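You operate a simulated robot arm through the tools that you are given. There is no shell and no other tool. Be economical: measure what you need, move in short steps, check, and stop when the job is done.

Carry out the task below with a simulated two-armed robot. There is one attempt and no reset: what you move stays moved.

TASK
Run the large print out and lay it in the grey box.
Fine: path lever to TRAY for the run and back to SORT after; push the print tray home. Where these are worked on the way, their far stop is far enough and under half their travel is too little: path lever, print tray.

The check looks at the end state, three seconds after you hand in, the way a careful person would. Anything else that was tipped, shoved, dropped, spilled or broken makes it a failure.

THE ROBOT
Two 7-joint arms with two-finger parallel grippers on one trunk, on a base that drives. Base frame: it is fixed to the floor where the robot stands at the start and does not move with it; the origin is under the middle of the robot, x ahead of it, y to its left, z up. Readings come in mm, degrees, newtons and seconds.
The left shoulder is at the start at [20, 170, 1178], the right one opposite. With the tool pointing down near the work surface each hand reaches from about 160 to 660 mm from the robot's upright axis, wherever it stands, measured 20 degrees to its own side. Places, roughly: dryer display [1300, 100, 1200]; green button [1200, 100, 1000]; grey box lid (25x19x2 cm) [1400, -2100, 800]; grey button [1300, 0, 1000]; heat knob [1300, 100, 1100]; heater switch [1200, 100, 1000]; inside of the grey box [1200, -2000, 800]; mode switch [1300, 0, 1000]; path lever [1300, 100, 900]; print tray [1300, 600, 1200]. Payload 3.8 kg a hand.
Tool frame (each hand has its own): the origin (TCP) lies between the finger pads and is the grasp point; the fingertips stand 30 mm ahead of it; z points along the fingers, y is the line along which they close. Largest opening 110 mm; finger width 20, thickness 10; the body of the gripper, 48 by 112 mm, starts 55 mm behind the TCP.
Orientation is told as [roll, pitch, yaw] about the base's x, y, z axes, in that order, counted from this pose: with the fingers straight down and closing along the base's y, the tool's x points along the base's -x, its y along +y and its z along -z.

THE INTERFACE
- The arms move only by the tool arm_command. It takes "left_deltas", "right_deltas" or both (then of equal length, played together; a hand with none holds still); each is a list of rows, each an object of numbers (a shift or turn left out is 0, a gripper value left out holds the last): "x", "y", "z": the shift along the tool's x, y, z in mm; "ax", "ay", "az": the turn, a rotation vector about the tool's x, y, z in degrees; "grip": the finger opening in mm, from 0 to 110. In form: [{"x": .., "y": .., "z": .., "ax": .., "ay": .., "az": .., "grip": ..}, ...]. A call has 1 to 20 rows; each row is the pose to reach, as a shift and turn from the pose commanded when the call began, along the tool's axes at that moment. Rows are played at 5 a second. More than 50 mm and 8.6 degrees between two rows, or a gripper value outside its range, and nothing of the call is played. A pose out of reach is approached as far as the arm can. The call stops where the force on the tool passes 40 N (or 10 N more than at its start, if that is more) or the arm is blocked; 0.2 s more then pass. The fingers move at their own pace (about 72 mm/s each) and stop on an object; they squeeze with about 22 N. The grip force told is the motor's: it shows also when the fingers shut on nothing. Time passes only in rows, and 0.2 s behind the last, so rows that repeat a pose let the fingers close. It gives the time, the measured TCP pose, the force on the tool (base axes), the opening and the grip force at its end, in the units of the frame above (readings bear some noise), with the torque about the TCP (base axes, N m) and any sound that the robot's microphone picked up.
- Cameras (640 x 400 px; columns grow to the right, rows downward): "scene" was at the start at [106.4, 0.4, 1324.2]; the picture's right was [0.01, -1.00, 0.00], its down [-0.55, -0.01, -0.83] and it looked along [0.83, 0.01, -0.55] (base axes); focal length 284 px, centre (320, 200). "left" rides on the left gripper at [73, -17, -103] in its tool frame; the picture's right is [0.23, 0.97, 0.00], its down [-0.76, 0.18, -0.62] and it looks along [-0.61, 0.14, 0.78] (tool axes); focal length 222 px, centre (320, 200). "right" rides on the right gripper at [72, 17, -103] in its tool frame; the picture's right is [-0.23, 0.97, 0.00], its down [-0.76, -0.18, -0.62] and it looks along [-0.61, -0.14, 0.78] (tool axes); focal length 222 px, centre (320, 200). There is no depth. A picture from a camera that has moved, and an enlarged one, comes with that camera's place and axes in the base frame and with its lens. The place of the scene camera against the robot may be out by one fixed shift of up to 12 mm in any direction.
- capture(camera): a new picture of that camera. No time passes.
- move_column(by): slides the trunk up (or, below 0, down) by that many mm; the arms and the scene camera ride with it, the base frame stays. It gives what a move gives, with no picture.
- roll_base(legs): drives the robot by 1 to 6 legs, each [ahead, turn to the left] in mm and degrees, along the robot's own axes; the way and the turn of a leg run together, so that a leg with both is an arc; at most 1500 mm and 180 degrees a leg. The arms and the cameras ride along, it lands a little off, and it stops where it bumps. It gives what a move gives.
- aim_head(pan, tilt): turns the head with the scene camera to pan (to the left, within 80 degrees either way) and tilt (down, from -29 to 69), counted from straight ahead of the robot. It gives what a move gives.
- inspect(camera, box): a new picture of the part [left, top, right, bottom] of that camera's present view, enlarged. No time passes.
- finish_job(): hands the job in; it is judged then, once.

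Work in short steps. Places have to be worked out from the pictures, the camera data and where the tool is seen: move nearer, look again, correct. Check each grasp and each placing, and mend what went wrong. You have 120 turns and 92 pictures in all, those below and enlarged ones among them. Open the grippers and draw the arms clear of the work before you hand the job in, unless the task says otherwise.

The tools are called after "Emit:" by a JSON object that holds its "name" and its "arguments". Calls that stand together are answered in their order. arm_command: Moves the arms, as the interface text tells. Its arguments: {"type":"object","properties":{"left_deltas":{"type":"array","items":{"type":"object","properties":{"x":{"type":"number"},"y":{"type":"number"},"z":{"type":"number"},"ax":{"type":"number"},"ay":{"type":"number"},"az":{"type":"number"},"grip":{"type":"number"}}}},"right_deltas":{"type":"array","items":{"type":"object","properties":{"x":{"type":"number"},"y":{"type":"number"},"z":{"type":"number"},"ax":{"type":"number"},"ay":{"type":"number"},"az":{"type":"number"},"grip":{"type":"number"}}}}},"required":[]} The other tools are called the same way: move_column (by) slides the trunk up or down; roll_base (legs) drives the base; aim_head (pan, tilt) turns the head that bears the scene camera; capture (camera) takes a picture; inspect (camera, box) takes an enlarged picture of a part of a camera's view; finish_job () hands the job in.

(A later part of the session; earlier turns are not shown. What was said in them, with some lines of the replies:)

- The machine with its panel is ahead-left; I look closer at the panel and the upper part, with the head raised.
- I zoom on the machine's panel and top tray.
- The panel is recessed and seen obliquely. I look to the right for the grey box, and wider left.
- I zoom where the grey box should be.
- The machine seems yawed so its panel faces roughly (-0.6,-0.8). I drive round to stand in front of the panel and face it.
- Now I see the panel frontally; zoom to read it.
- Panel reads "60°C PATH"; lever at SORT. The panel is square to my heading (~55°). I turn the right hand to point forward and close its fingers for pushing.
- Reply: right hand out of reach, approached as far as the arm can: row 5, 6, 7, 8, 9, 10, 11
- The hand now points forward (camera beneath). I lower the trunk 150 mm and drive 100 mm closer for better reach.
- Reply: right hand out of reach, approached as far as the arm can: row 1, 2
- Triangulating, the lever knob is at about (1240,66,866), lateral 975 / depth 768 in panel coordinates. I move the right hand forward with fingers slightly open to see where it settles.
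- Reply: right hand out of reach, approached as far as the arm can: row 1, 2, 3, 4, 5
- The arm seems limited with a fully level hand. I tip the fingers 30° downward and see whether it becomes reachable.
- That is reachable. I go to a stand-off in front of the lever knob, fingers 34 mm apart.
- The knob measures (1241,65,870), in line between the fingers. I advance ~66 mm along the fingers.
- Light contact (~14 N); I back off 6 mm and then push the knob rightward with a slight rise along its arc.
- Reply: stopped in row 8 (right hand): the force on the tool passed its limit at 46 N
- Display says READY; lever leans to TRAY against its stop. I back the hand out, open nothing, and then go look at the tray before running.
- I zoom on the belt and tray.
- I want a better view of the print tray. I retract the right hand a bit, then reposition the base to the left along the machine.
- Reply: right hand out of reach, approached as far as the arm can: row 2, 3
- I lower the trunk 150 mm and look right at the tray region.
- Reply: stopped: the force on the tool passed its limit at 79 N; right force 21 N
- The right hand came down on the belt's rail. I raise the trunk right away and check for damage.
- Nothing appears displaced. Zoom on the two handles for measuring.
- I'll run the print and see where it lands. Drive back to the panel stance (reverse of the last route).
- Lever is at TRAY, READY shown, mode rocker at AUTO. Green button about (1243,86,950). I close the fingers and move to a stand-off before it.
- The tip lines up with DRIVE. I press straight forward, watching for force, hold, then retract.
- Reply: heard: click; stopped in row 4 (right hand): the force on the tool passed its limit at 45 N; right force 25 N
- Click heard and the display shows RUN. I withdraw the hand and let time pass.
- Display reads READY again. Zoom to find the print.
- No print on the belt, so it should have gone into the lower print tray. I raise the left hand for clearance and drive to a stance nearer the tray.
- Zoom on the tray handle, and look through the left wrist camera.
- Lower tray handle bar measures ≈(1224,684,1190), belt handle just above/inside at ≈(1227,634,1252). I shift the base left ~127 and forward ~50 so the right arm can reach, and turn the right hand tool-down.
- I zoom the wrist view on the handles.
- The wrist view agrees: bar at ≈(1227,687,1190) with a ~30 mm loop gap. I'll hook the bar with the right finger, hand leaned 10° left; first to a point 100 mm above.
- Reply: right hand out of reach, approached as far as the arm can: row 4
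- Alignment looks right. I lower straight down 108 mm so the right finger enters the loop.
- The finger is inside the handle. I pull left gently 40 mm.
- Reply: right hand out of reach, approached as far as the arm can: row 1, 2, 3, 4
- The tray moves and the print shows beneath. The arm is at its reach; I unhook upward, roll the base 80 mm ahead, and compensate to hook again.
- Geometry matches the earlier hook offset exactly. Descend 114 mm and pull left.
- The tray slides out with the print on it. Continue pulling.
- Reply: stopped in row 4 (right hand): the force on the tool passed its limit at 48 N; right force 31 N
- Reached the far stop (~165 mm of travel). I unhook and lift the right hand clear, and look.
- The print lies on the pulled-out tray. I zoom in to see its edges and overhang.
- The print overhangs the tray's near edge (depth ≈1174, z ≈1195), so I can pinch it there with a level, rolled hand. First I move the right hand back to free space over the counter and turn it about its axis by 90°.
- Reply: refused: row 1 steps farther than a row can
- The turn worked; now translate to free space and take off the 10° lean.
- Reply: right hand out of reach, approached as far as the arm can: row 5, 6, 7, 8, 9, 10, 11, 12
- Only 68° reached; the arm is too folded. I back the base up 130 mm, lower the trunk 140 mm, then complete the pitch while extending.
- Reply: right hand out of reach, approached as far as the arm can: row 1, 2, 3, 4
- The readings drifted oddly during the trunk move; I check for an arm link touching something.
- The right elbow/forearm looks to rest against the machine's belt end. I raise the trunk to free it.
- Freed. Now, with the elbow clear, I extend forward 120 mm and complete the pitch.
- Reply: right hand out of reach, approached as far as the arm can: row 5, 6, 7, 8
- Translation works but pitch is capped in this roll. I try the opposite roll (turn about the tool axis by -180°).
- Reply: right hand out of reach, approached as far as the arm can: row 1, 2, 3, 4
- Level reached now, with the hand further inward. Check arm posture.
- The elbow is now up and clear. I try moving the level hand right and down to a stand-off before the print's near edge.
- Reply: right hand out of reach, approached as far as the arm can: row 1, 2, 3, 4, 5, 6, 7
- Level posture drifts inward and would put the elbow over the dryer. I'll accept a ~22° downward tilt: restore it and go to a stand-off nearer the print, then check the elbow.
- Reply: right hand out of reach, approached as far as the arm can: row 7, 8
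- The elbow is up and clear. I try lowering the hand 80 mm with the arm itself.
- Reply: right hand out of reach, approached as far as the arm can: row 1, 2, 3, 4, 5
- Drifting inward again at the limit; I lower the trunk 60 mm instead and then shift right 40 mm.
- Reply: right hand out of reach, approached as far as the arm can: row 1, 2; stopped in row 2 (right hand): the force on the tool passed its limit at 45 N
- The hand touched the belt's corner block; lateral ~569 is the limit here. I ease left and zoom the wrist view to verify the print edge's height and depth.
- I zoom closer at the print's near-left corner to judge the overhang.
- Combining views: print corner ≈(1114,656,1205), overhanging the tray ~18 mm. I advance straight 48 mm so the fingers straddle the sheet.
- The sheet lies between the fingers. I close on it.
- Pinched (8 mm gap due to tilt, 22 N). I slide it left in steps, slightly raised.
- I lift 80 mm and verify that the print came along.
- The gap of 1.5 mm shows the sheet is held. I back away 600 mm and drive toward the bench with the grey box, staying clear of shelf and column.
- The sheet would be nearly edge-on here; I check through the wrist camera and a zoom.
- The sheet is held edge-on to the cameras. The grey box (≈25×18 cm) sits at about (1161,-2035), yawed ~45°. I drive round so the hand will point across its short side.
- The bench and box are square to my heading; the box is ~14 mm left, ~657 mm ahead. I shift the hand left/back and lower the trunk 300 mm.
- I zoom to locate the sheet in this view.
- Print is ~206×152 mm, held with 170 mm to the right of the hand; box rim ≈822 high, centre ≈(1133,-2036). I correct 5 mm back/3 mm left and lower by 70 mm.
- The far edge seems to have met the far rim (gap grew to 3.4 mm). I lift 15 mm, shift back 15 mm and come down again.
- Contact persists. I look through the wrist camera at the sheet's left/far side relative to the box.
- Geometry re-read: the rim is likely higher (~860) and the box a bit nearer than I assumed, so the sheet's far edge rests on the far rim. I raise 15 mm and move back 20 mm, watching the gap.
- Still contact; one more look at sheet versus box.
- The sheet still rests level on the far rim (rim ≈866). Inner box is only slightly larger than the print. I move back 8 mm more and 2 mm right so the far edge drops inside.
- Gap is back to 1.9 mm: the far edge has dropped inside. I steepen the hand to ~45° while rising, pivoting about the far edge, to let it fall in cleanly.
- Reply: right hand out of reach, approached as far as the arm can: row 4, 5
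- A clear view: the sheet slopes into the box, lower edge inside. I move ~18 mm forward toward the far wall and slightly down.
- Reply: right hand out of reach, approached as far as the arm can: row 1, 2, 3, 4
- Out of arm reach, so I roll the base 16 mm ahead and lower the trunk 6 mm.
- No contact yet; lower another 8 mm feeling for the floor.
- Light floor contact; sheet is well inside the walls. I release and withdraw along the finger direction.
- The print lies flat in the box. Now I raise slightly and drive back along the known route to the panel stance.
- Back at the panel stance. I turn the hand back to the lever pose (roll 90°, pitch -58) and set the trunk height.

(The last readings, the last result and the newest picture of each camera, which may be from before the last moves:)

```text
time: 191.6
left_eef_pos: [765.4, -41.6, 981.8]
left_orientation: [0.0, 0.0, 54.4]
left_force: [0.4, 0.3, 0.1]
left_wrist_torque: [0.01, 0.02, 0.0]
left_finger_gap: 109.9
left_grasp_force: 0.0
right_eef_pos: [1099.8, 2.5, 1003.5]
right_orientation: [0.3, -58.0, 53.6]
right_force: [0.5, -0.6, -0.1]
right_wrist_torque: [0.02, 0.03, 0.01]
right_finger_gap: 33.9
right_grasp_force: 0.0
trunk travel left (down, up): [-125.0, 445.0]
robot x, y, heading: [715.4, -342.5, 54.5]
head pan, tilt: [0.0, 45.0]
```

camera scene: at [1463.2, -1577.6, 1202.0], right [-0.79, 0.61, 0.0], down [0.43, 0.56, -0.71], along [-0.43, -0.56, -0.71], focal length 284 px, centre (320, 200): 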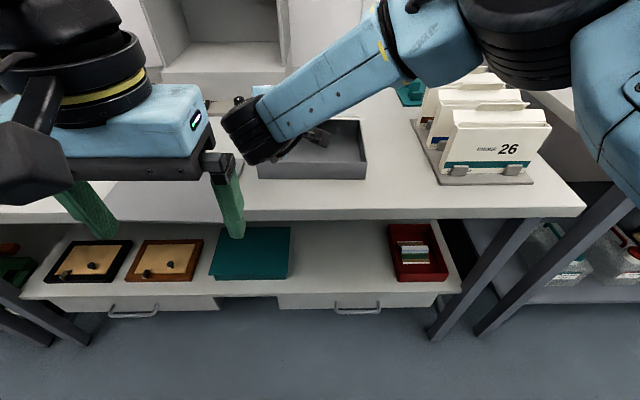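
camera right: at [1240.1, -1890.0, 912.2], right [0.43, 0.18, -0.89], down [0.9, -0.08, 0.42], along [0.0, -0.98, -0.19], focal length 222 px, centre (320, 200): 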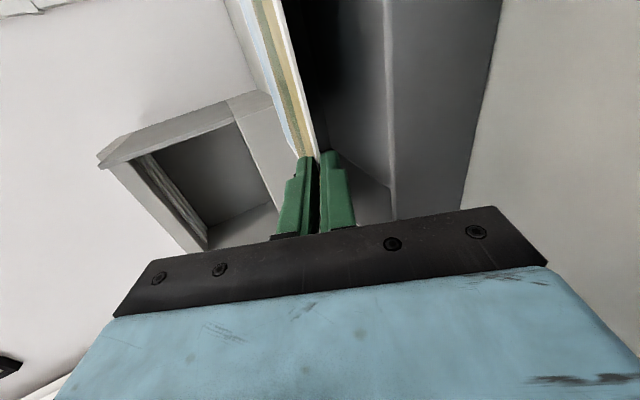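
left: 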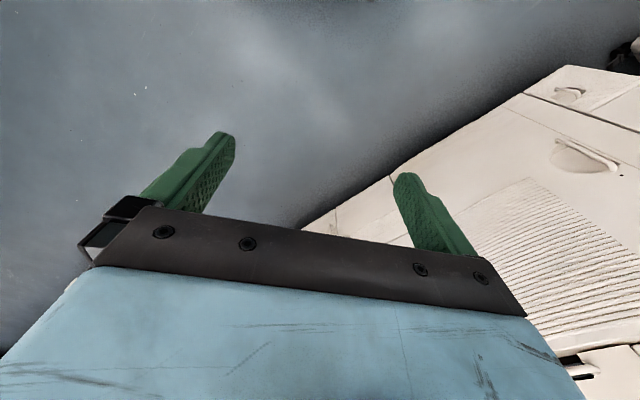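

I move to the stand-off in front of the lever knob, now at ≈(1282,36,871).

Emit:
{"name": "arm_command", "arguments": {"right_deltas": [{"y": -33, "x": 11, "z": 23}, {"y": -66, "x": 22, "z": 46}, {"y": -98, "x": 33, "z": 70}, {"y": -130, "x": 43.7, "z": 93}, {"y": -130, "x": 43.7, "z": 93}]}}

Emit:
{"name": "capture", "arguments": {"camera": "right"}}

```text
time: 192.8
left_eef_pos: [765.1, -41.5, 981.2]
left_orientation: [-0.1, 0.0, 54.4]
left_force: [0.2, 0.1, -0.1]
left_wrist_torque: [0.03, 0.01, -0.02]
left_finger_gap: 109.8
left_grasp_force: 0.0
right_eef_pos: [1238.4, -28.6, 914.5]
right_orientation: [0.2, -58.1, 53.5]
right_force: [0.3, -0.1, -0.2]
right_wrist_torque: [-0.03, -0.04, 0.02]
right_finger_gap: 33.9
right_grasp_force: 0.0
trunk travel left (down, up): [-125.0, 445.0]
robot x, y, heading: [716.7, -340.5, 54.5]
head pan, tilt: [0.0, 45.0]
```

```text
5 pictures are left
camera right: at [1149.9, -121.1, 906.2], right [-0.71, 0.67, 0.19], down [0.07, -0.21, 0.98], along [0.7, 0.71, 0.1], focal length 222 px, centre (320, 200)
```

right: 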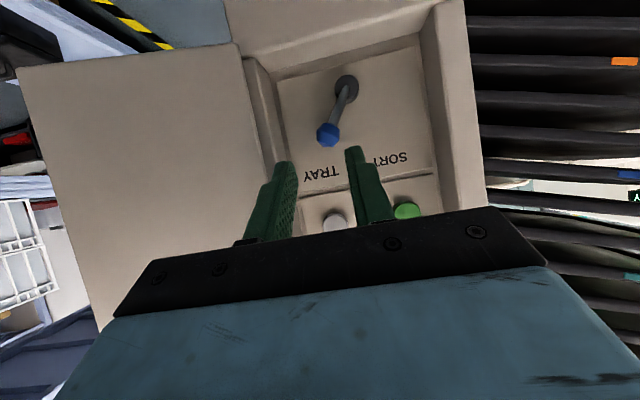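

Knob is centred between fingers. Advance 60 mm, then push left to the SORT stop.

Emit:
{"name": "arm_command", "arguments": {"right_deltas": [{"z": 20}, {"z": 40}, {"z": 52}, {"z": 60}]}}

Emit:
{"name": "arm_command", "arguments": {"right_deltas": [{"y": 10, "x": -4}, {"y": 22, "x": -7}, {"y": 34, "x": -9}, {"y": 46, "x": -8}, {"y": 58, "x": -5}, {"y": 68, "x": -2}, {"y": 78, "x": 0}, {"y": 86, "x": 0}]}}

```text
time: 193.8
left_eef_pos: [764.2, -42.2, 980.7]
left_orientation: [0.0, 0.1, 54.4]
left_force: [-0.9, 0.3, -0.6]
left_wrist_torque: [-0.02, 0.0, -0.02]
left_finger_gap: 109.9
left_grasp_force: 0.0
right_eef_pos: [1268.4, 12.3, 882.0]
right_orientation: [0.2, -58.1, 53.5]
right_force: [-0.2, 0.5, -0.3]
right_wrist_torque: [-0.04, 0.02, 0.0]
right_finger_gap: 33.9
right_grasp_force: 0.2
trunk travel left (down, up): [-125.0, 445.0]
robot x, y, heading: [719.0, -340.8, 54.7]
head pan, tilt: [0.0, 45.0]
```

```text
time: 195.6
left_eef_pos: [765.0, -41.3, 981.7]
left_orientation: [0.0, 0.0, 54.3]
left_force: [-0.7, 0.9, 0.6]
left_wrist_torque: [-0.02, -0.02, 0.02]
left_finger_gap: 110.3
left_grasp_force: 0.0
right_eef_pos: [1218.2, 54.7, 886.0]
right_orientation: [-1.3, -58.5, 52.5]
right_force: [10.2, -14.7, 2.8]
right_wrist_torque: [-0.27, -0.17, -0.46]
right_finger_gap: 41.1
right_grasp_force: 6.7
trunk travel left (down, up): [-125.0, 445.0]
robot x, y, heading: [720.6, -344.1, 53.9]
head pan, tilt: [0.0, 45.0]
stopped in row 8 (right hand): the force on the tool passed its limit at 44 N (the readings are from after the stop); the commanded pose is now the measured one
```

Stopped firmly, knob ≈ at its original SORT place. I ease, withdraw, and verify.

Emit:
{"name": "arm_command", "arguments": {"right_deltas": [{"y": -4}, {"y": -4, "z": -40}, {"y": -4, "z": -80}, {"y": -4, "z": -120}, {"y": -4, "z": -150}]}}

Emit:
{"name": "capture", "arguments": {"camera": "right"}}

```text
time: 196.8
left_eef_pos: [765.2, -42.2, 981.1]
left_orientation: [0.0, 0.0, 54.3]
left_force: [-1.1, 0.2, -0.4]
left_wrist_torque: [-0.02, -0.02, 0.0]
left_finger_gap: 109.8
left_grasp_force: 0.0
right_eef_pos: [1136.7, -46.9, 964.0]
right_orientation: [-0.9, -58.3, 52.9]
right_force: [0.3, -0.9, -0.4]
right_wrist_torque: [-0.01, 0.0, -0.02]
right_finger_gap: 34.2
right_grasp_force: 0.1
trunk travel left (down, up): [-125.0, 445.0]
robot x, y, heading: [715.9, -342.5, 54.3]
head pan, tilt: [0.0, 45.0]
```

```text
4 pictures are left
camera right: at [1046.7, -136.7, 955.8], right [-0.7, 0.69, 0.19], down [0.05, -0.21, 0.98], along [0.71, 0.69, 0.11], focal length 222 px, centre (320, 200)
```

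right: 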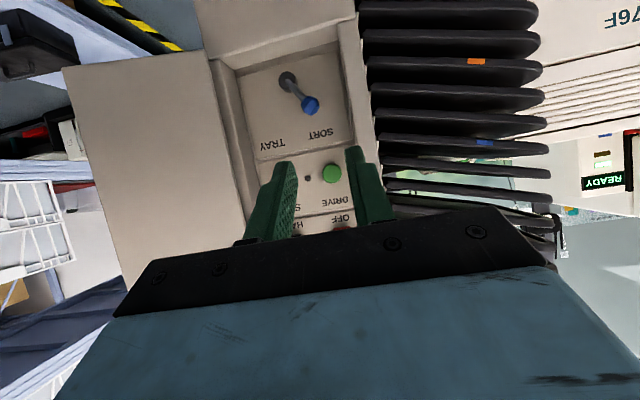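

The lever is back at SORT. Now raise the trunk and drive to the tray stance to push the tray home.

Emit:
{"name": "move_column", "arguments": {"by": 435}}

Emit:
{"name": "roll_base", "arguments": {"legs": [[0, 35], [700, 0], [0, -34.6]]}}

Emit:
{"name": "arm_command", "arguments": {"right_deltas": [{"ay": 8, "grip": 0}, {"ay": 16}, {"ay": 24}, {"ay": 32}, {"ay": 40}, {"ay": 48}, {"ay": 55}, {"ay": 58.3}, {"ay": 58.3}]}}

```text
refused: 435 is not a number from -400 to 400
```

```text
time: 200.0
left_eef_pos: [584.3, 61.5, 983.4]
left_orientation: [-0.2, -0.5, 88.7]
left_force: [-0.5, -0.8, -0.3]
left_wrist_torque: [-0.02, 0.01, -0.02]
left_finger_gap: 110.1
left_grasp_force: 0.1
right_eef_pos: [901.3, 267.1, 959.5]
right_orientation: [-2.0, -57.7, 87.4]
right_force: [-0.4, -0.6, 0.5]
right_wrist_torque: [0.0, 0.02, -0.01]
right_finger_gap: 33.8
right_grasp_force: 0.0
trunk travel left (down, up): [-125.0, 445.0]
robot x, y, heading: [721.1, -203.0, 88.3]
head pan, tilt: [0.0, 45.0]
stopped in leg 2: the robot was blocked; the commanded pose is now the measured one
```

```text
time: 202.0
left_eef_pos: [588.0, 63.8, 983.5]
left_orientation: [-0.1, -0.3, 88.8]
left_force: [-0.4, -0.7, 0.5]
left_wrist_torque: [0.01, 0.0, -0.01]
left_finger_gap: 109.9
left_grasp_force: 0.0
right_eef_pos: [902.5, 270.5, 956.2]
right_orientation: [-0.9, 1.0, 86.0]
right_force: [0.8, -0.2, 0.0]
right_wrist_torque: [-0.01, -0.02, 0.03]
right_finger_gap: 0.0
right_grasp_force: 21.4
trunk travel left (down, up): [-125.0, 445.0]
robot x, y, heading: [722.4, -203.0, 88.5]
head pan, tilt: [0.0, 45.0]
```

The trunk move was refused and the arm, still low, got blocked during the drive. I back off at once and look.

Emit:
{"name": "roll_base", "arguments": {"legs": [[-120, 0]]}}

Emit:
{"name": "aim_head", "arguments": {"pan": -45, "tilt": 25}}

Emit:
{"name": "capture", "arguments": {"camera": "scene"}}

```text
time: 203.3
left_eef_pos: [586.7, -50.5, 981.5]
left_orientation: [0.0, 0.0, 88.9]
left_force: [0.8, 1.0, 0.2]
left_wrist_torque: [0.02, 0.01, 0.01]
left_finger_gap: 109.9
left_grasp_force: 0.0
right_eef_pos: [901.3, 155.9, 954.5]
right_orientation: [-0.8, 1.2, 86.0]
right_force: [0.3, -0.7, 0.3]
right_wrist_torque: [0.0, 0.0, 0.0]
right_finger_gap: 0.2
right_grasp_force: 21.4
trunk travel left (down, up): [-125.0, 445.0]
robot x, y, heading: [713.8, -325.0, 88.9]
head pan, tilt: [0.0, 45.0]
```

```text
time: 204.4
left_eef_pos: [587.1, -49.8, 980.9]
left_orientation: [0.0, 0.1, 88.8]
left_force: [0.1, -0.7, -0.1]
left_wrist_torque: [0.01, -0.04, 0.01]
left_finger_gap: 109.7
left_grasp_force: 0.1
right_eef_pos: [902.3, 158.0, 953.9]
right_orientation: [-0.6, 1.3, 86.0]
right_force: [-0.2, 0.1, 0.5]
right_wrist_torque: [-0.04, 0.02, 0.01]
right_finger_gap: 0.0
right_grasp_force: 22.1
trunk travel left (down, up): [-125.0, 445.0]
robot x, y, heading: [714.7, -326.7, 88.6]
head pan, tilt: [-45.0, 25.0]
```

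```text
3 pictures are left
camera scene: at [781.5, -238.4, 1187.6], right [0.69, -0.72, 0.0], down [-0.31, -0.29, -0.91], along [0.66, 0.62, -0.42], focal length 284 px, centre (320, 200)
```

scene: 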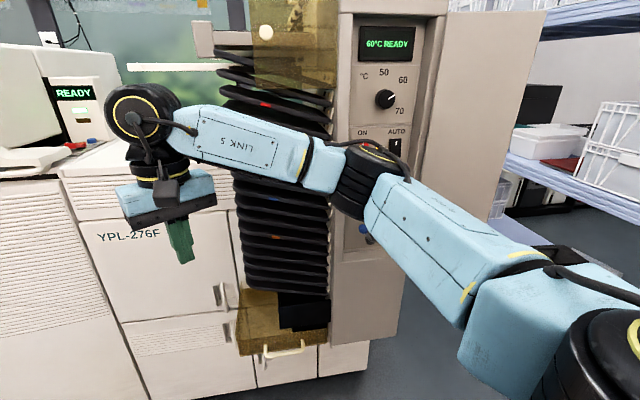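

Nothing looks disturbed. Now raise the trunk 400 mm first.

Emit:
{"name": "move_column", "arguments": {"by": 400}}

```text
time: 208.2
left_eef_pos: [587.1, -50.2, 1381.5]
left_orientation: [0.0, 0.1, 88.9]
left_force: [0.0, 0.5, -0.3]
left_wrist_torque: [-0.05, 0.02, 0.01]
left_finger_gap: 110.0
left_grasp_force: 0.1
right_eef_pos: [900.2, 157.3, 1354.6]
right_orientation: [-0.8, 1.2, 86.0]
right_force: [-0.7, -0.6, 0.1]
right_wrist_torque: [0.01, 0.04, 0.0]
right_finger_gap: 0.1
right_grasp_force: 22.2
trunk travel left (down, up): [-525.0, 45.0]
robot x, y, heading: [716.1, -320.7, 88.5]
head pan, tilt: [-45.0, 25.0]
```

Clear height reached. Drive to the tray stance.

Emit:
{"name": "roll_base", "arguments": {"legs": [[680, 0], [0, -34]]}}

```text
time: 212.0
left_eef_pos: [598.5, 605.7, 1381.3]
left_orientation: [-0.1, -0.1, 88.8]
left_force: [-1.4, 0.0, -0.4]
left_wrist_torque: [0.0, -0.02, -0.01]
left_finger_gap: 109.9
left_grasp_force: 0.1
right_eef_pos: [914.8, 812.8, 1353.9]
right_orientation: [-0.9, 1.2, 85.9]
right_force: [-0.6, -0.1, 0.1]
right_wrist_torque: [-0.02, 0.02, -0.02]
right_finger_gap: 0.0
right_grasp_force: 21.6
trunk travel left (down, up): [-525.0, 45.0]
robot x, y, heading: [724.0, 334.3, 87.7]
head pan, tilt: [-45.0, 25.0]
stopped in leg 1: the robot was blocked; the commanded pose is now the measured one
```

Blocked near the end (base likely met the cabinet). Back 30 mm and turn to face the tray.

Emit:
{"name": "roll_base", "arguments": {"legs": [[-40, 0], [0, -33]]}}

```text
time: 214.5
left_eef_pos: [768.5, 588.2, 1382.1]
left_orientation: [0.0, -0.1, 55.7]
left_force: [0.5, 0.1, 0.8]
left_wrist_torque: [-0.01, -0.01, 0.02]
left_finger_gap: 110.1
left_grasp_force: 0.0
right_eef_pos: [1143.7, 589.2, 1354.1]
right_orientation: [-0.7, 1.3, 52.8]
right_force: [0.4, 0.5, 0.0]
right_wrist_torque: [0.0, -0.03, 0.02]
right_finger_gap: 0.0
right_grasp_force: 22.0
trunk travel left (down, up): [-525.0, 45.0]
robot x, y, heading: [720.3, 292.8, 54.8]
head pan, tilt: [-45.0, 25.0]
```

I move the closed hand to above the left of the tray handle and turn it 88° so its slim side faces the belt.

Emit:
{"name": "arm_command", "arguments": {"right_deltas": [{"x": -20, "y": 40}, {"x": -40, "y": 80}, {"x": -60, "y": 120}, {"x": -80, "y": 160}, {"x": -95, "y": 198}, {"x": -95, "y": 198, "az": 8}, {"x": -95, "y": 198, "az": 16}, {"x": -95, "y": 198, "az": 24}, {"x": -95, "y": 198, "az": 32}, {"x": -95, "y": 198, "az": 40}, {"x": -95, "y": 198, "az": 48}, {"x": -95, "y": 198, "az": 56}, {"x": -95, "y": 198, "az": 64}, {"x": -95, "y": 198, "az": 72}, {"x": -95, "y": 198, "az": 80}, {"x": -95, "y": 198, "az": 88}, {"x": -95, "y": 198, "az": 88}]}}

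Emit:
{"name": "capture", "arguments": {"camera": "right"}}

```text
time: 218.1
left_eef_pos: [766.8, 590.6, 1380.6]
left_orientation: [-0.1, 0.1, 55.7]
left_force: [-0.6, 1.2, 0.1]
left_wrist_torque: [-0.02, -0.04, -0.01]
left_finger_gap: 110.0
left_grasp_force: 0.0
right_eef_pos: [1041.9, 771.2, 1348.2]
right_orientation: [-1.4, -0.7, -35.3]
right_force: [0.0, -0.2, 0.6]
right_wrist_torque: [-0.02, 0.01, -0.01]
right_finger_gap: 0.0
right_grasp_force: 21.8
right hand out of reach, approached as far as the arm can: row 5, 6, 7, 8, 9, 10, 11, 12, 13, 14, 15, 16, 17
trunk travel left (down, up): [-525.0, 45.0]
robot x, y, heading: [721.6, 294.5, 54.8]
head pan, tilt: [-45.0, 25.0]
```

```text
2 pictures are left
camera right: at [993.6, 828.6, 1447.5], right [0.75, 0.66, -0.02], down [0.52, -0.57, 0.64], along [0.41, -0.49, -0.77], focal length 222 px, centre (320, 200)
```

right: 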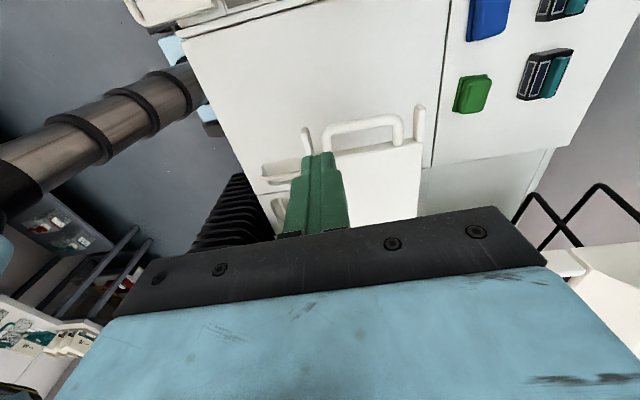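

Handle bar measures lat ≈437, depth 1219–1315. I roll 30 mm ahead to centre on it, then lower beside its outer side.

Emit:
{"name": "roll_base", "arguments": {"legs": [[30, 0]]}}

Emit:
{"name": "arm_command", "arguments": {"right_deltas": [{"x": 6, "z": 30}, {"x": 6, "z": 70}, {"x": 6, "z": 110}, {"x": 6, "z": 140}, {"x": 6, "z": 163}, {"x": 6, "z": 163}]}}

```text
time: 218.9
left_eef_pos: [783.8, 611.3, 1381.9]
left_orientation: [0.1, -0.1, 55.7]
left_force: [0.1, 0.7, 0.9]
left_wrist_torque: [-0.01, 0.03, 0.03]
left_finger_gap: 109.9
left_grasp_force: 0.1
right_eef_pos: [1058.3, 791.7, 1348.8]
right_orientation: [-1.1, -0.7, -35.1]
right_force: [0.1, -0.1, 0.3]
right_wrist_torque: [-0.01, 0.0, 0.03]
right_finger_gap: 0.2
right_grasp_force: 21.8
trunk travel left (down, up): [-525.0, 45.0]
robot x, y, heading: [740.3, 317.6, 54.7]
head pan, tilt: [-45.0, 25.0]
```

```text
time: 220.3
left_eef_pos: [783.6, 613.1, 1381.6]
left_orientation: [0.1, 0.0, 55.7]
left_force: [0.0, -0.6, 0.0]
left_wrist_torque: [0.02, 0.0, -0.04]
left_finger_gap: 110.0
left_grasp_force: 0.1
right_eef_pos: [1051.2, 793.0, 1184.7]
right_orientation: [-1.2, -0.7, -35.2]
right_force: [0.4, 0.2, -0.7]
right_wrist_torque: [-0.02, 0.01, 0.02]
right_finger_gap: 0.1
right_grasp_force: 21.6
trunk travel left (down, up): [-525.0, 45.0]
robot x, y, heading: [736.7, 317.5, 54.5]
head pan, tilt: [-45.0, 25.0]
```

Beside the bar with no contact. Now push it right toward home until it stops.

Emit:
{"name": "arm_command", "arguments": {"right_deltas": [{"x": -14}, {"x": -28}, {"x": -42}, {"x": -56}, {"x": -70}, {"x": -84}, {"x": -98}, {"x": -112}, {"x": -126}, {"x": -140}]}}

Emit:
{"name": "arm_command", "arguments": {"right_deltas": [{"x": -10}, {"x": -20}, {"x": -30}, {"x": -40}, {"x": -48}, {"x": -55}, {"x": -60}]}}

```text
time: 222.6
left_eef_pos: [784.5, 611.9, 1381.5]
left_orientation: [-0.1, 0.0, 55.8]
left_force: [-0.3, 0.7, -0.5]
left_wrist_torque: [-0.03, 0.01, 0.0]
left_finger_gap: 110.0
left_grasp_force: 0.0
right_eef_pos: [1167.6, 713.1, 1186.6]
right_orientation: [-1.3, -0.6, -35.2]
right_force: [-0.8, 0.5, 0.3]
right_wrist_torque: [0.0, 0.01, -0.01]
right_finger_gap: 0.0
right_grasp_force: 22.0
trunk travel left (down, up): [-525.0, 45.0]
robot x, y, heading: [738.0, 317.7, 54.4]
head pan, tilt: [-45.0, 25.0]
```

```text
time: 224.2
left_eef_pos: [786.0, 613.3, 1382.4]
left_orientation: [0.0, 0.1, 55.7]
left_force: [0.2, -0.5, 0.0]
left_wrist_torque: [0.04, 0.03, -0.05]
left_finger_gap: 109.8
left_grasp_force: 0.1
right_eef_pos: [1204.0, 685.4, 1186.0]
right_orientation: [-1.3, 0.6, -34.1]
right_force: [-13.8, 14.2, -2.5]
right_wrist_torque: [-0.05, -0.08, -0.22]
right_finger_gap: 0.0
right_grasp_force: 22.1
trunk travel left (down, up): [-525.0, 45.0]
robot x, y, heading: [736.9, 318.1, 54.9]
head pan, tilt: [-45.0, 25.0]
stopped in row 7 (right hand): the force on the tool passed its limit at 42 N (the readings are from after the stop); the commanded pose is now the measured one
```

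It stopped with the bar at lat ≈605 — its original home place. Ease off, lift the hand clear, and verify.

Emit:
{"name": "arm_command", "arguments": {"right_deltas": [{"x": 15}, {"x": 30}, {"x": 30, "z": -40}, {"x": 30, "z": -80}, {"x": 30, "z": -120}, {"x": 30, "z": -160}, {"x": 30, "z": -190}, {"x": 30, "z": -190}]}}

Emit:
{"name": "aim_head", "arguments": {"pan": -22, "tilt": 30}}

Emit:
{"name": "capture", "arguments": {"camera": "scene"}}

```text
time: 226.0
left_eef_pos: [784.2, 613.5, 1381.9]
left_orientation: [0.0, 0.0, 55.7]
left_force: [-0.1, -0.3, 0.8]
left_wrist_torque: [0.01, -0.02, -0.04]
left_finger_gap: 110.1
left_grasp_force: 0.1
right_eef_pos: [1186.9, 703.7, 1376.9]
right_orientation: [-1.3, 0.0, -34.3]
right_force: [0.3, -0.8, -0.7]
right_wrist_torque: [0.01, 0.02, 0.0]
right_finger_gap: 0.0
right_grasp_force: 22.4
trunk travel left (down, up): [-525.0, 45.0]
robot x, y, heading: [740.9, 319.5, 54.9]
head pan, tilt: [-45.0, 25.0]
```

```text
time: 226.9
left_eef_pos: [784.1, 612.7, 1380.7]
left_orientation: [0.0, 0.0, 55.7]
left_force: [0.3, 0.3, 0.6]
left_wrist_torque: [-0.03, -0.02, 0.01]
left_finger_gap: 110.2
left_grasp_force: 0.0
right_eef_pos: [1186.1, 703.1, 1376.7]
right_orientation: [-1.4, 0.0, -34.5]
right_force: [0.2, 0.2, 0.0]
right_wrist_torque: [-0.02, 0.01, 0.02]
right_finger_gap: 0.1
right_grasp_force: 21.9
trunk travel left (down, up): [-525.0, 45.0]
robot x, y, heading: [742.0, 313.6, 54.9]
head pan, tilt: [-22.0, 30.0]
```

```text
1 pictures are left
camera scene: at [823.7, 383.1, 1579.6], right [0.54, -0.84, 0.0], down [-0.42, -0.27, -0.87], along [0.73, 0.47, -0.5], focal length 284 px, centre (320, 200)
```

scene: 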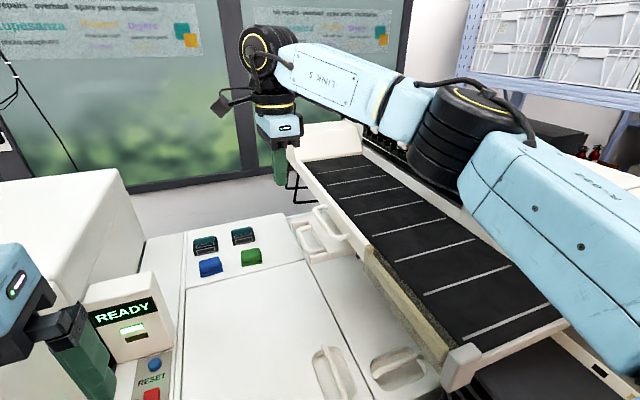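

The tray is home as at the start and nothing is disturbed. I open the right gripper and back away.

Emit:
{"name": "arm_command", "arguments": {"right_deltas": [{"grip": 80}, {"grip": 80}, {"grip": 80}]}}

Emit:
{"name": "roll_base", "arguments": {"legs": [[-450, 0]]}}

Emit:
{"name": "capture", "arguments": {"camera": "scene"}}

```text
time: 227.7
left_eef_pos: [784.2, 612.8, 1381.8]
left_orientation: [0.0, -0.1, 55.7]
left_force: [0.1, 0.2, -0.6]
left_wrist_torque: [-0.03, -0.02, 0.02]
left_finger_gap: 110.0
left_grasp_force: 0.1
right_eef_pos: [1187.9, 702.8, 1376.3]
right_orientation: [-1.3, 0.1, -34.6]
right_force: [0.4, -0.2, 0.4]
right_wrist_torque: [0.0, 0.03, -0.01]
right_finger_gap: 79.5
right_grasp_force: 0.1
trunk travel left (down, up): [-525.0, 45.0]
robot x, y, heading: [740.3, 316.0, 54.9]
head pan, tilt: [-22.0, 30.0]
```

```text
time: 230.4
left_eef_pos: [523.8, 242.8, 1381.7]
left_orientation: [0.1, 0.0, 55.7]
left_force: [-0.2, -0.9, -0.4]
left_wrist_torque: [0.02, 0.0, 0.0]
left_finger_gap: 110.0
left_grasp_force: 0.1
right_eef_pos: [926.1, 331.2, 1376.2]
right_orientation: [-1.3, 0.0, -34.5]
right_force: [-0.5, 0.3, -0.3]
right_wrist_torque: [0.0, 0.0, 0.02]
right_finger_gap: 80.0
right_grasp_force: 0.0
trunk travel left (down, up): [-525.0, 45.0]
robot x, y, heading: [475.8, -54.5, 54.8]
head pan, tilt: [-22.0, 30.0]
```

```text
0 pictures are left
camera scene: at [562.4, 12.9, 1579.6], right [0.54, -0.84, 0.0], down [-0.42, -0.27, -0.87], along [0.73, 0.47, -0.5], focal length 284 px, centre (320, 200)
```

scene: 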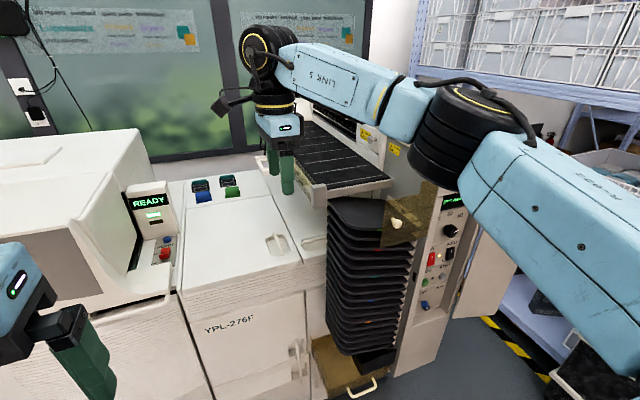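

Everything is in order: lever at SORT, tray home, print in the box, arms clear and grippers open. I hand in.

Emit:
{"name": "finish_job", "arguments": {}}

```text
The job is handed in.
```

I ran the large print out with the path lever at TRAY, and it now lies flat in the grey box. The lever is back at SORT, the print tray is home, and both grippers are open and clear of the work.

Four times the robot touched or bumped something:
- **Belt rail:** the right hand came down on it at 79 N when I lowered the trunk.
- **Belt end:** the right arm rested against it, or close by, during another trunk move, and later the hand pressed on the belt's corner block.
- **Blocked near the bins:** a drive stopped with the right arm still low, after a trunk raise was refused.
- **Blocked near the cabinet:** a drive stopped close to it, probably the base against the cabinet.

I saw nothing moved or damaged in the later pictures, but I had none left for a last look at the print in the box.
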